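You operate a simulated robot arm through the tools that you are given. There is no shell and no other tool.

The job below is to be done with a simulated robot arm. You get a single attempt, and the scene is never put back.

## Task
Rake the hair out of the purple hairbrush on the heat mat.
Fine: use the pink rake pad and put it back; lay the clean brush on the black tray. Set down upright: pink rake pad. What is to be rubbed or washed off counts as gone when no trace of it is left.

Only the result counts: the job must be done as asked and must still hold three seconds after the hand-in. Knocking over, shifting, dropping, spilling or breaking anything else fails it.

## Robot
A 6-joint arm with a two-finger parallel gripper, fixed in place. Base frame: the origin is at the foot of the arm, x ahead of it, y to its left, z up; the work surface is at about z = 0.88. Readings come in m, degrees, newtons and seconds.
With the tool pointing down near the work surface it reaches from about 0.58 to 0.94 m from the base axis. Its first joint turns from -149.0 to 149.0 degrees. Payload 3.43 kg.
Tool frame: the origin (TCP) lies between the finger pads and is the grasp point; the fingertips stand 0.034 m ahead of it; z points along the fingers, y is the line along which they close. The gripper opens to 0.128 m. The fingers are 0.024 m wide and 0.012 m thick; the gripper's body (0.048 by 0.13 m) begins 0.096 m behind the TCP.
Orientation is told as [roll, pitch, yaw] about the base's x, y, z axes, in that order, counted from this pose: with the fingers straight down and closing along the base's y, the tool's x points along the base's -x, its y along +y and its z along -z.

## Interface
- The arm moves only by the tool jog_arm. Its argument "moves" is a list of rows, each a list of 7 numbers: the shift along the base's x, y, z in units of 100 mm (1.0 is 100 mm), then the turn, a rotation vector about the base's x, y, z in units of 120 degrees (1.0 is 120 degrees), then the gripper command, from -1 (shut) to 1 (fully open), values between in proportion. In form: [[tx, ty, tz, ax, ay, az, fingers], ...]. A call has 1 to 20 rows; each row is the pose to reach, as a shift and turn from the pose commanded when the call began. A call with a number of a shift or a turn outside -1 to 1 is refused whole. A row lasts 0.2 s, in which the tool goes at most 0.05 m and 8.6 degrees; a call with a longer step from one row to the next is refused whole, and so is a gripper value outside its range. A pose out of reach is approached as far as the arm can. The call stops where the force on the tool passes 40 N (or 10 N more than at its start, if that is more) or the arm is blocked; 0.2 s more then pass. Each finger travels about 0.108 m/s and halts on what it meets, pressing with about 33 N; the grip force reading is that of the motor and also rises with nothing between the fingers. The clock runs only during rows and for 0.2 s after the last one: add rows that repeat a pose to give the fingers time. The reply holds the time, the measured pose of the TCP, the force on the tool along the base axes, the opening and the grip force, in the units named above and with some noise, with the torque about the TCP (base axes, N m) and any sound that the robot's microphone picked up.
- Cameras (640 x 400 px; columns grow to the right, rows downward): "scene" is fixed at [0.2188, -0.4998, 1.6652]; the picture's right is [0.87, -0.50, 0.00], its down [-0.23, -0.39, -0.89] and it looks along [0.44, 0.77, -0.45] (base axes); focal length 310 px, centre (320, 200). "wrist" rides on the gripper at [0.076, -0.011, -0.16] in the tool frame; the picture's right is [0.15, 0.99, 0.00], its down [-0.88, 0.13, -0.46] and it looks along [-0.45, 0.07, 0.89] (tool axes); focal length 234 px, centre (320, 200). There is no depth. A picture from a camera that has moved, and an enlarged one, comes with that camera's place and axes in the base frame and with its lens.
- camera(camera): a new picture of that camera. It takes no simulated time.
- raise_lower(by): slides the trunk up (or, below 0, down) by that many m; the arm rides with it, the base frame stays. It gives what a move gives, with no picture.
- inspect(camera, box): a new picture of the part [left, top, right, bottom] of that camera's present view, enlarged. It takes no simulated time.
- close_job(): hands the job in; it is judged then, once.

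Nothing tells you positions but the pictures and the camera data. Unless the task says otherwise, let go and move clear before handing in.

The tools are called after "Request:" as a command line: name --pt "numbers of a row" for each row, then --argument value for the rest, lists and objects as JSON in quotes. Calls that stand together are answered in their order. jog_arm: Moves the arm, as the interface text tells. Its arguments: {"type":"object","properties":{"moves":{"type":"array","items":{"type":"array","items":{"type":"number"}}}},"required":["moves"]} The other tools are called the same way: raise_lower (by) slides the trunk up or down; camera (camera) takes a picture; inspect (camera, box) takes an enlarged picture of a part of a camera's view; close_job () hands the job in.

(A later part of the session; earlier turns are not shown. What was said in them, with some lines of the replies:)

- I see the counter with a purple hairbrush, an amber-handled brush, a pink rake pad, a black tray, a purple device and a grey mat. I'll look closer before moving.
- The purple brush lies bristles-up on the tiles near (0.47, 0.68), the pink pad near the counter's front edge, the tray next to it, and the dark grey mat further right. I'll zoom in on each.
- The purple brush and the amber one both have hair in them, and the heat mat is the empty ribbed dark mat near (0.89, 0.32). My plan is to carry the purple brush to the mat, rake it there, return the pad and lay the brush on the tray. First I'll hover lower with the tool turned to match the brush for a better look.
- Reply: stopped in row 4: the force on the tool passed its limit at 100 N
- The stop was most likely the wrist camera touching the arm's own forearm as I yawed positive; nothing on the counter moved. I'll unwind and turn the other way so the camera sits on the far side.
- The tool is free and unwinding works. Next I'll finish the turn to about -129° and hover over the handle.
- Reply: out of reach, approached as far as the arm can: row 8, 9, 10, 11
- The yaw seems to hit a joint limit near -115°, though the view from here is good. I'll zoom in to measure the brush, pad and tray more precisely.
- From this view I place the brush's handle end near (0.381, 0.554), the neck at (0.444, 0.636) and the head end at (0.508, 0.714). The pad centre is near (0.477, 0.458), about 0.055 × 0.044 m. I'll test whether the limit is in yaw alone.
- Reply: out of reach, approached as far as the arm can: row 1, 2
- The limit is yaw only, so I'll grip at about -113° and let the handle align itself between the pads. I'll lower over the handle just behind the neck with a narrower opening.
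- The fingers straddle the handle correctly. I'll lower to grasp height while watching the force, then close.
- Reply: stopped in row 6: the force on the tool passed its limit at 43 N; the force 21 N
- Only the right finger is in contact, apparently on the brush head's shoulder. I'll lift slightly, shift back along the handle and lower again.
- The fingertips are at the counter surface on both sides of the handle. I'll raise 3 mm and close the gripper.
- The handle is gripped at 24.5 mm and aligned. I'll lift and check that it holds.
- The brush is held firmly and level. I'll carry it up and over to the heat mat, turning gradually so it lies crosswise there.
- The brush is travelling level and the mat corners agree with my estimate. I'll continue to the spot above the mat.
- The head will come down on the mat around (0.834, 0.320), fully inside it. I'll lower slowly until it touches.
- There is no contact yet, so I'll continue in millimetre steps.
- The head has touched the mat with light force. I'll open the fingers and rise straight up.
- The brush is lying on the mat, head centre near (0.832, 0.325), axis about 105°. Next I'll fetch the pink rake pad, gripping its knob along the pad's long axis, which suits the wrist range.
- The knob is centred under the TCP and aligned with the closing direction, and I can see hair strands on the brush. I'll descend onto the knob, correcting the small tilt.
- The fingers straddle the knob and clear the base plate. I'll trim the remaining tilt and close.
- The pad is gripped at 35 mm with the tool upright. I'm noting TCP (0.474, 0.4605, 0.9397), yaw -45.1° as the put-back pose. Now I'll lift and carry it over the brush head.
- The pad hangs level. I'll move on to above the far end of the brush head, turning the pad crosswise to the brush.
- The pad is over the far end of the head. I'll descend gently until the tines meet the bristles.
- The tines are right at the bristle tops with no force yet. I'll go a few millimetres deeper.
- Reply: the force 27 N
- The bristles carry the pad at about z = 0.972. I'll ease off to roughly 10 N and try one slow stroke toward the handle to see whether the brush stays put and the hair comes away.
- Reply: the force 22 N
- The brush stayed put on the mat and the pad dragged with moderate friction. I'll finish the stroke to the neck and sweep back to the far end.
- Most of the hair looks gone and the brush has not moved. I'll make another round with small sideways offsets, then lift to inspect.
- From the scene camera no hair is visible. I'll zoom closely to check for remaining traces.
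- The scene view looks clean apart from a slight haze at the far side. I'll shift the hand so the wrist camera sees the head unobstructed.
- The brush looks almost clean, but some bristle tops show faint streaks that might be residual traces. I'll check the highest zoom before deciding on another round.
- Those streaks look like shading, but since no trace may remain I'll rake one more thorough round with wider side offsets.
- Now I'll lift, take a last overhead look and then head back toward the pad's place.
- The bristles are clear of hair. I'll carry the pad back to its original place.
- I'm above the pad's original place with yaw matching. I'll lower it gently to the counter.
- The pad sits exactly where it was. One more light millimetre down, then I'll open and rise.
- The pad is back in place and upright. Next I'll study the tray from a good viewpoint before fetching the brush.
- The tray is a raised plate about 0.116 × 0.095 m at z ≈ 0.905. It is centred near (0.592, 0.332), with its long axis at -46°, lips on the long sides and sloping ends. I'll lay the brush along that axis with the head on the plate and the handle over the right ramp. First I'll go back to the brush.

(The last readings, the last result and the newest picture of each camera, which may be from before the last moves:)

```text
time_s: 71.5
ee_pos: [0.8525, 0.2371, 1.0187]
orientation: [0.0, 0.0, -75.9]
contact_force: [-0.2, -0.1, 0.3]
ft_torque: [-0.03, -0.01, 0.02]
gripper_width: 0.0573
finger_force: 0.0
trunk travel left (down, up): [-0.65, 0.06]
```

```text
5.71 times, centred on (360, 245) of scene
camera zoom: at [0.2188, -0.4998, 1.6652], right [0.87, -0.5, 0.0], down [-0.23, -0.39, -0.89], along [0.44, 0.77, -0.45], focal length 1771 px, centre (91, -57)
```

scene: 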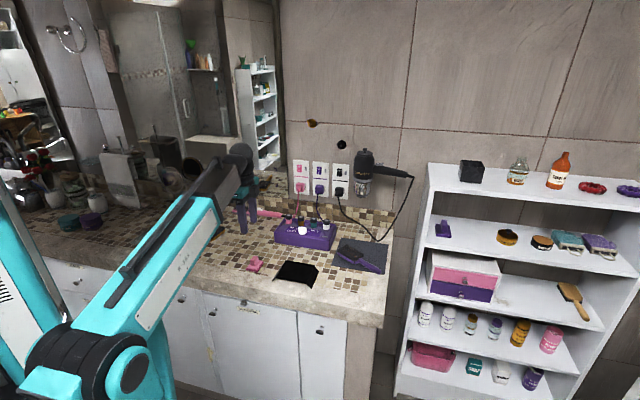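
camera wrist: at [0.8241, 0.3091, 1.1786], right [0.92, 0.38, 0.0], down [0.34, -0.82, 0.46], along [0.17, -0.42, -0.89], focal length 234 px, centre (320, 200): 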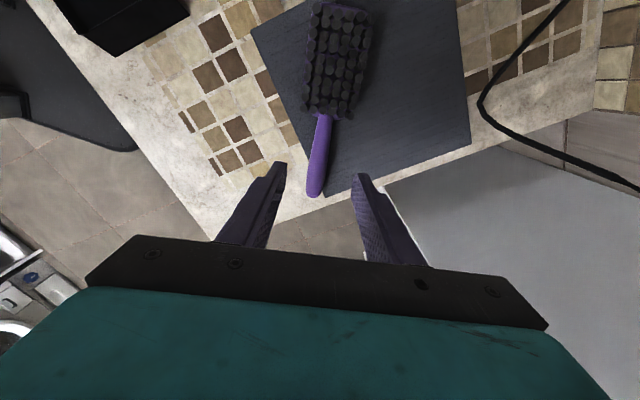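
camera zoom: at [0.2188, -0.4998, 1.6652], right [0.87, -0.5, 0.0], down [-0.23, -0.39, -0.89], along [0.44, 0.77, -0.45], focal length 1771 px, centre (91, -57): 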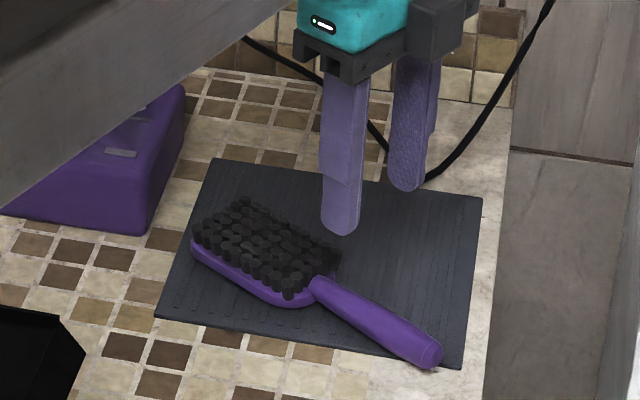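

The brush hasn't moved and the handle is between the fingers. I'll lower, grip and lift.

Request:
jog_arm --pt "0.02 0 -0.35 0 0 0 -0.1" --pt "0.02 0 -0.65 0 0 0 -0.1" --pt "0.02 0 -0.85 0 0 0 -0.1" --pt "0.02 0 -0.95 0 0 0 -0.1" --pt "0.02 0 -0.975 0 0 0 -0.1" --pt "0.02 0 -0.975 0 0 0 -0.1"

Request:
jog_arm --pt "0 0 0 0 0 0 -0.4" --pt "0 0 0 0 0 0 -1" --pt "0 0 0 0 0 0 -1" --pt "0 0 0 0 0 0 -1" --pt "0 0 0 0 0 0 -1"

Request:
jog_arm --pt "0 0 0.1 0 0 0 -1" --pt "0 0 0.3 0 0 0 -1" --pt "0 0 0.6 0 0 0 -1" --pt "0 0 1.0 0 0 0 -1" --pt "0 0 1.0 0 0 0 -1"

Request:
camera --camera "wrist"

Request:
inspect --camera "scene" --box '[280, 170, 420, 290]'

```text
time_s: 73.0
ee_pos: [0.8552, 0.2371, 0.9205]
orientation: [0.0, 0.0, -75.8]
contact_force: [1.2, 0.5, 0.3]
ft_torque: [-0.04, 0.0, -0.02]
gripper_width: 0.0574
finger_force: 0.1
trunk travel left (down, up): [-0.65, 0.06]
```

```text
time_s: 74.2
ee_pos: [0.8558, 0.2385, 0.9214]
orientation: [0.0, 0.1, -75.9]
contact_force: [0.3, 0.2, 0.9]
ft_torque: [0.04, 0.05, -0.04]
gripper_width: 0.0249
finger_force: 32.8
trunk travel left (down, up): [-0.65, 0.06]
```

```text
time_s: 75.3
ee_pos: [0.8567, 0.2368, 1.0205]
orientation: [-0.2, 0.0, -75.9]
contact_force: [0.0, 0.2, -1.3]
ft_torque: [-0.05, -0.01, 0.0]
gripper_width: 0.0248
finger_force: 33.0
trunk travel left (down, up): [-0.65, 0.06]
```

```text
taken
camera wrist: at [0.8269, 0.3087, 1.1811], right [0.92, 0.38, 0.0], down [0.34, -0.82, 0.46], along [0.17, -0.42, -0.89], focal length 234 px, centre (320, 200)
```

wrist: 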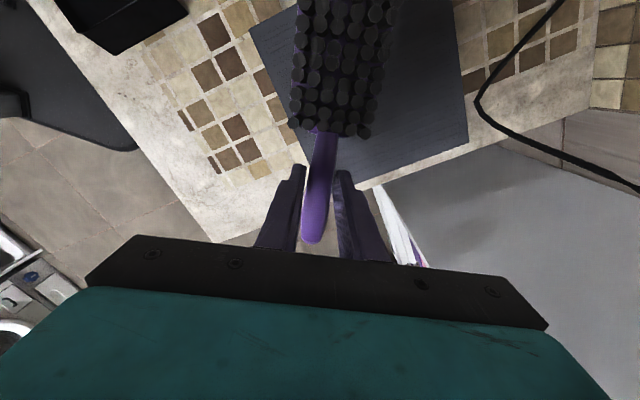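

```text
3.33 times, centred on (350, 230) of scene
camera zoom: at [0.2188, -0.4998, 1.6652], right [0.87, -0.5, 0.0], down [-0.23, -0.39, -0.89], along [0.44, 0.77, -0.45], focal length 1033 px, centre (220, 100)
```

zoom: 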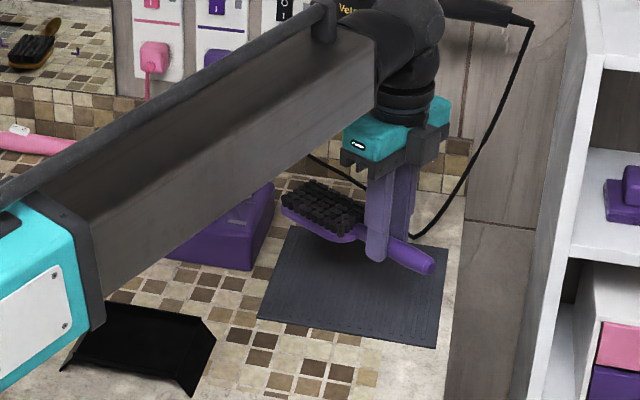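

The brush is held level again. I'll swing it over the tray, turning to align with the tray's long axis.

Request:
jog_arm --pt "-0.05 0.0 0.25 0 0 0.01 -1" --pt "-0.25 0.04 0.5 0 0 0.035 -1" --pt "-0.5 0.09 0.5 0 0 0.065 -1" --pt "-0.75 0.14 0.5 0 0 0.09 -1" --pt "-0.75 0.14 0.5 0 0 0.09 -1"

Request:
jog_arm --pt "-0.25 0.05 0 0 0 0.03 -1" --pt "-0.5 0.1 0 0 0 0.06 -1" --pt "-0.75 0.15 0 0 0 0.09 -1" --pt "-0.75 0.15 0 0 0 0.09 -1"

Request:
jog_arm --pt "-0.25 0.05 0 0 0 0.03 -1" --pt "-0.5 0.1 0 0 0 0.055 -1" --pt "-0.63 0.13 0 0 0 0.069 -1" --pt "-0.63 0.13 -0.3 0 0 0.069 -1" --pt "-0.63 0.13 -0.5 0 0 0.069 -1" --pt "-0.63 0.13 -0.5 0 0 0.069 -1"

Request:
camera --camera "wrist"

Request:
inspect --camera "scene" --box '[230, 200, 370, 310]'

```text
time_s: 76.5
ee_pos: [0.7808, 0.2508, 1.0711]
orientation: [-0.1, 0.0, -64.9]
contact_force: [-0.1, -0.1, -1.0]
ft_torque: [-0.09, -0.01, -0.04]
gripper_width: 0.0247
finger_force: 33.0
trunk travel left (down, up): [-0.65, 0.06]
```

```text
time_s: 77.5
ee_pos: [0.7067, 0.2664, 1.0706]
orientation: [-0.1, 0.0, -54.2]
contact_force: [-0.1, 0.0, -1.5]
ft_torque: [-0.05, -0.04, -0.02]
gripper_width: 0.0245
finger_force: 33.0
trunk travel left (down, up): [-0.65, 0.06]
```

```text
time_s: 79.0
ee_pos: [0.6418, 0.2795, 1.0212]
orientation: [0.0, -0.1, -46.0]
contact_force: [0.1, 0.2, -0.3]
ft_torque: [-0.03, -0.07, 0.01]
gripper_width: 0.0251
finger_force: 32.9
trunk travel left (down, up): [-0.65, 0.06]
```

```text
taken
camera wrist: at [0.5814, 0.3276, 1.1811], right [0.61, 0.79, 0.0], down [0.71, -0.54, 0.46], along [0.36, -0.28, -0.89], focal length 234 px, centre (320, 200)
```

wrist: 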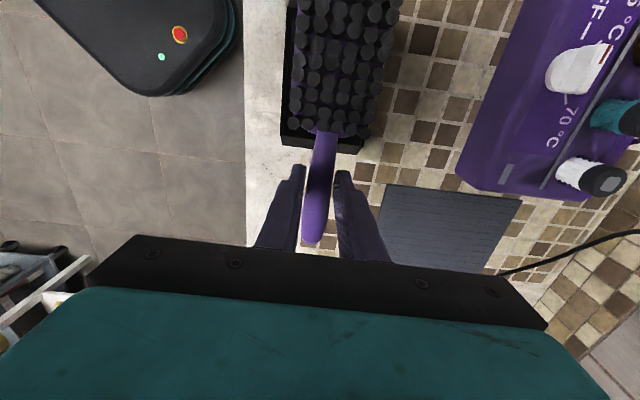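

```text
3.64 times, centred on (300, 255) of scene
camera zoom: at [0.2188, -0.4998, 1.6652], right [0.87, -0.5, 0.0], down [-0.23, -0.39, -0.89], along [0.44, 0.77, -0.45], focal length 1127 px, centre (393, 0)
```

zoom: 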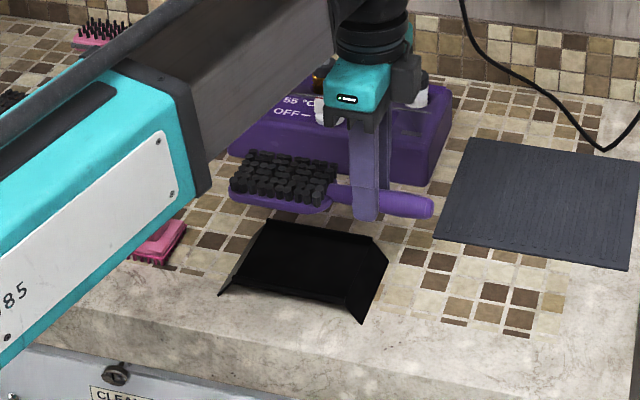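

The brush lines up with the tray, head centred over the plate. I'll lower it slowly until contact.

Request:
jog_arm --pt "0.01 0 -0.25 0 0 0 -1" --pt "0.01 0 -0.5 0 0 0 -1" --pt "0.01 0 -0.66 0 0 0 -1" --pt "0.01 0 -0.7 0 0 0 -1" --pt "0.01 0 -0.7 0 0 0 -1"

Request:
jog_arm --pt "0 0 -0.02 0 0 0 -1" --pt "0 0 -0.04 0 0 0 -1" --pt "0 0 -0.06 0 0 0 -1" --pt "0 0 -0.06 0 0 0 -1"

Request:
inspect --camera "scene" --box '[260, 225, 340, 295]'

```text
time_s: 80.2
ee_pos: [0.6439, 0.2794, 0.9515]
orientation: [0.0, 0.0, -46.0]
contact_force: [-0.5, 0.1, -0.8]
ft_torque: [-0.05, -0.02, -0.03]
gripper_width: 0.0247
finger_force: 32.5
trunk travel left (down, up): [-0.65, 0.06]
```

```text
time_s: 81.2
ee_pos: [0.6431, 0.279, 0.9445]
orientation: [0.0, 0.1, -45.9]
contact_force: [-0.2, -0.1, -0.9]
ft_torque: [-0.01, -0.04, -0.01]
gripper_width: 0.025
finger_force: 33.2
trunk travel left (down, up): [-0.65, 0.06]
```

```text
5.71 times, centred on (300, 260) of scene
camera zoom: at [0.2188, -0.4998, 1.6652], right [0.87, -0.5, 0.0], down [-0.23, -0.39, -0.89], along [0.44, 0.77, -0.45], focal length 1771 px, centre (434, -143)
```

zoom: 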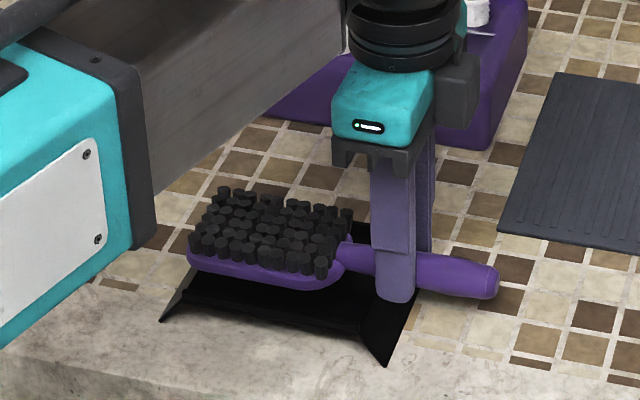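

Still a small gap, so I'll continue in small steps.

Request:
jog_arm --pt "0 0 -0.015 0 0 0 -1" --pt "0 0 -0.03 0 0 0 -1" --pt "0 0 -0.03 0 0 0 -1"

Request:
jog_arm --pt "0 0 -0.01 0 0 0 -1" --pt "0 0 -0.02 0 0 0 -1" --pt "0 0 -0.02 0 0 0 -1"

```text
time_s: 82.0
ee_pos: [0.6425, 0.2797, 0.9416]
orientation: [0.0, 0.0, -46.1]
contact_force: [-0.4, 0.0, 1.6]
ft_torque: [0.18, 0.19, 0.02]
gripper_width: 0.025
finger_force: 33.2
trunk travel left (down, up): [-0.65, 0.06]
```

```text
time_s: 82.8
ee_pos: [0.6445, 0.2784, 0.942]
orientation: [0.2, -0.1, -45.9]
contact_force: [5.7, 0.3, 19.4]
ft_torque: [0.55, 0.4, -0.06]
gripper_width: 0.025
finger_force: 33.1
trunk travel left (down, up): [-0.65, 0.06]
```

The brush is on the plate. I'll relax the press by about 1.5 mm, open the fingers gently and rise.

Request:
jog_arm --pt "0 0 0.015 0 0 0 -1" --pt "0 0 0.015 0 0 0 -0.6" --pt "0 0 0.015 0 0 0 -0.4" --pt "0 0 0.015 0 0 0 -0.2" --pt "0 0 0.015 0 0 0 -0.2"

Request:
inspect --camera "scene" --box '[260, 225, 340, 295]'

```text
time_s: 84.0
ee_pos: [0.6423, 0.2793, 0.9416]
orientation: [0.0, 0.0, -45.9]
contact_force: [0.1, 0.1, 0.2]
ft_torque: [-0.01, 0.01, -0.01]
gripper_width: 0.0514
finger_force: 0.0
trunk travel left (down, up): [-0.65, 0.06]
```

```text
5.71 times, centred on (300, 260) of scene
camera zoom: at [0.2188, -0.4998, 1.6652], right [0.87, -0.5, 0.0], down [-0.23, -0.39, -0.89], along [0.44, 0.77, -0.45], focal length 1771 px, centre (434, -143)
```

zoom: 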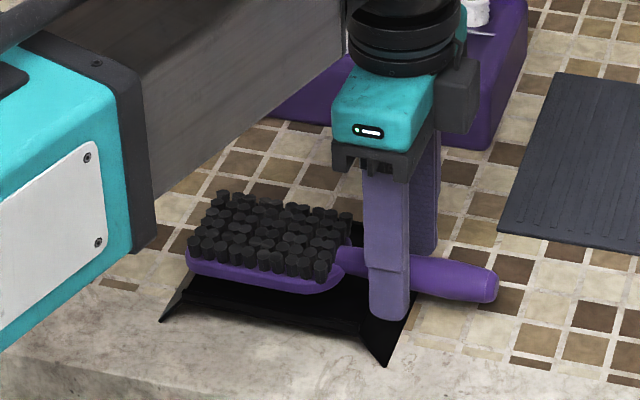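

The brush rests on the tray and the fingers are free. I'll rise straight up and inspect.

Request:
jog_arm --pt "0 0 0.1 0 0 0 -0.2" --pt "0 0 0.3 0 0 0 -0.2" --pt "0 0 0.6 0 0 0 -0.2" --pt "0 0 1.0 0 0 0 -0.2" --pt "0 0 1.0 0 0 0 -0.2"

Request:
jog_arm --pt "0.2 -0.15 0.3 0 0 0 -0.2" --pt "0.4 -0.3 0.6 0 0 0 -0.2" --pt "0.6 -0.45 0.6 0 0 0 -0.2" --pt "0.6 -0.45 0.6 0 0 0 -0.2"

Request:
camera --camera "wrist"

Request:
inspect --camera "scene" --box '[230, 225, 400, 300]'

Request:
inspect --camera "scene" --box '[265, 245, 335, 295]'

```text
time_s: 85.2
ee_pos: [0.644, 0.2781, 1.0429]
orientation: [-0.1, 0.0, -46.0]
contact_force: [0.3, 0.6, -0.3]
ft_torque: [-0.01, 0.0, 0.0]
gripper_width: 0.0511
finger_force: 0.0
trunk travel left (down, up): [-0.65, 0.06]
```

```text
time_s: 86.2
ee_pos: [0.7023, 0.2343, 1.1011]
orientation: [0.1, -0.1, -46.0]
contact_force: [0.2, 0.6, 0.1]
ft_torque: [0.0, -0.03, -0.03]
gripper_width: 0.0512
finger_force: 0.0
trunk travel left (down, up): [-0.65, 0.06]
```

```text
taken
camera wrist: at [0.6427, 0.2819, 1.2625], right [0.61, 0.79, 0.0], down [0.71, -0.54, 0.46], along [0.36, -0.28, -0.89], focal length 234 px, centre (320, 200)
```

wrist: 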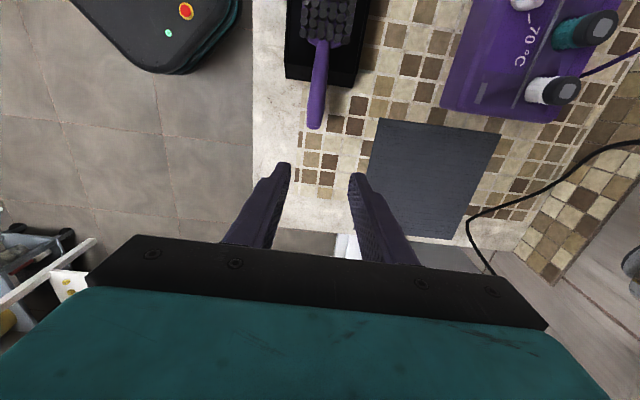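

```text
3.76 times, centred on (315, 262) of scene
camera zoom: at [0.2188, -0.4998, 1.6652], right [0.87, -0.5, 0.0], down [-0.23, -0.39, -0.89], along [0.44, 0.77, -0.45], focal length 1167 px, centre (339, -35)
```

zoom: 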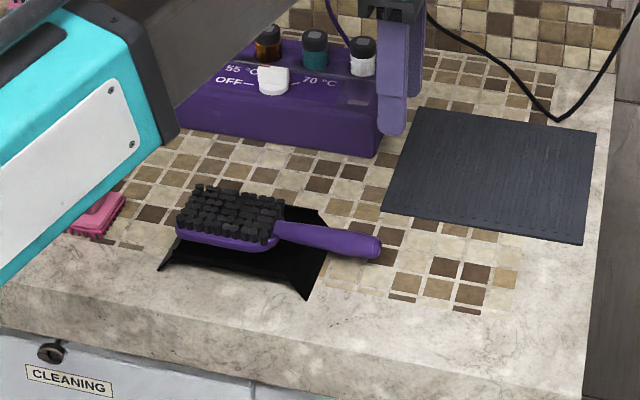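

```text
8.00 times, centred on (300, 270) of scene
camera zoom: at [0.2188, -0.4998, 1.6652], right [0.87, -0.5, 0.0], down [-0.23, -0.39, -0.89], along [0.44, 0.77, -0.45], focal length 2480 px, centre (480, -360)
```

zoom: 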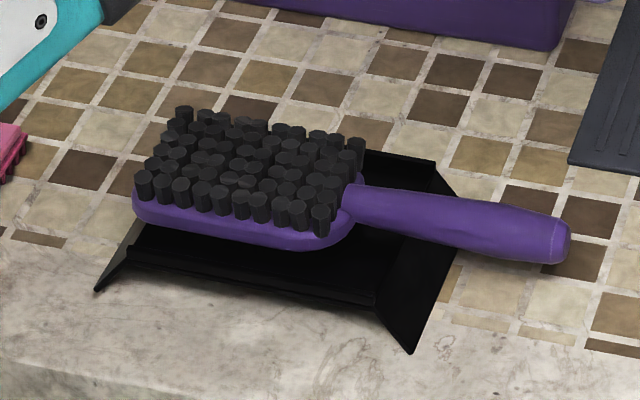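

The clean brush lies on the tray, head on the plate. I'll raise the arm clear and do a final check of everything.

Request:
jog_arm --pt "0.1 0 0.3 0 0 0 -0.2" --pt "0.2 0 0.6 0 0 0 -0.2" --pt "0.3 0 0.95 0 0 0 -0.2" --pt "0.3 0 0.95 0 0 0 -0.2"

Request:
camera --camera "scene"

Request:
camera --camera "wrist"

Request:
inspect --camera "scene" --box '[190, 200, 340, 300]'

Request:
inspect --camera "scene" --box '[275, 252, 315, 282]'

```text
time_s: 87.2
ee_pos: [0.734, 0.2336, 1.1963]
orientation: [-0.1, 0.0, -46.0]
contact_force: [-0.5, -0.1, 1.0]
ft_torque: [0.04, 0.02, -0.03]
gripper_width: 0.051
finger_force: 0.0
trunk travel left (down, up): [-0.65, 0.06]
```

```text
taken
```

scene: 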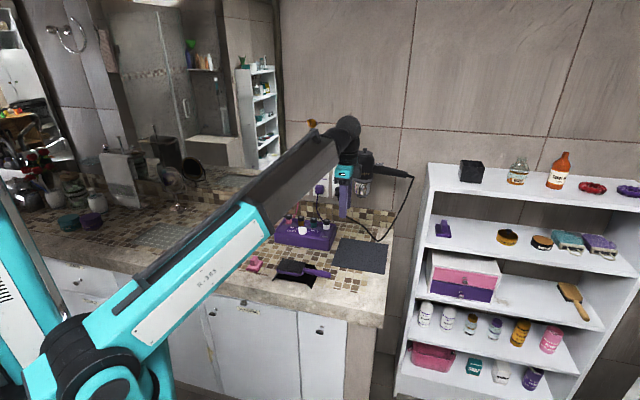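

```text
taken
camera wrist: at [0.6734, 0.2819, 1.3564], right [0.61, 0.79, 0.0], down [0.71, -0.54, 0.46], along [0.36, -0.28, -0.89], focal length 234 px, centre (320, 200)
```

wrist: 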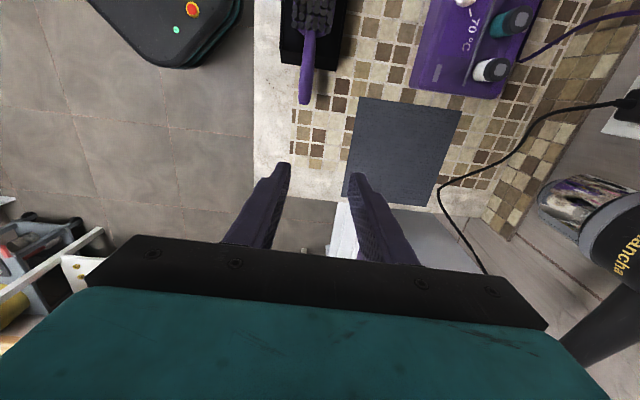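

```text
4.00 times, centred on (265, 250) of scene
camera zoom: at [0.2188, -0.4998, 1.6652], right [0.87, -0.5, 0.0], down [-0.23, -0.39, -0.89], along [0.44, 0.77, -0.45], focal length 1240 px, centre (540, 0)
```

zoom: 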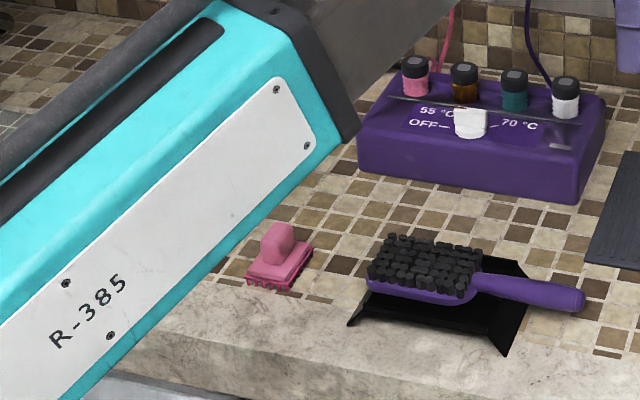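

```text
13.33 times, centred on (295, 267) of scene
camera zoom: at [0.2188, -0.4998, 1.6652], right [0.87, -0.5, 0.0], down [-0.23, -0.39, -0.89], along [0.44, 0.77, -0.45], focal length 4133 px, centre (653, -693)
```

zoom: 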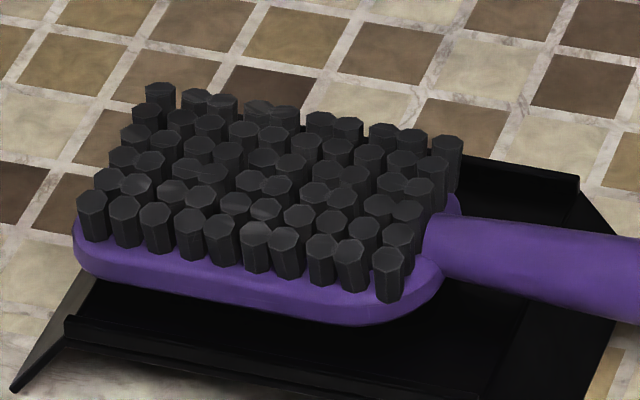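

The purple brush is free of hair and lies on the black tray. The pink pad stands upright in its original place, nothing else has moved, and the arm is clear, so I'm handing in.

Request:
close_job

```text
The job is handed in.
```

I raked the hair out of the purple hairbrush on the heat mat and handed the job in. The hand-in came back with no pass or fail result.

- **Brush:** In the last close-ups no hair was visible in the bristles. It lies bristles up on the black tray. The head sits on the tray's plate with its end about 1 cm past one edge, and the handle hangs over the other end.
- **Pink rake pad:** It is back where I picked it up, standing upright.
- **Everything else:** I saw nothing else moved or knocked over in the last pictures, though the arm hid the amber brush in the final one. Early on, before I picked anything up, the arm stopped on a force limit. Most likely the wrist camera touched the arm itself, and nothing on the counter moved.

The brush was lying on the tiles, not on the heat mat. I took the wording to mean the raking should happen on the mat, so I carried it there first.
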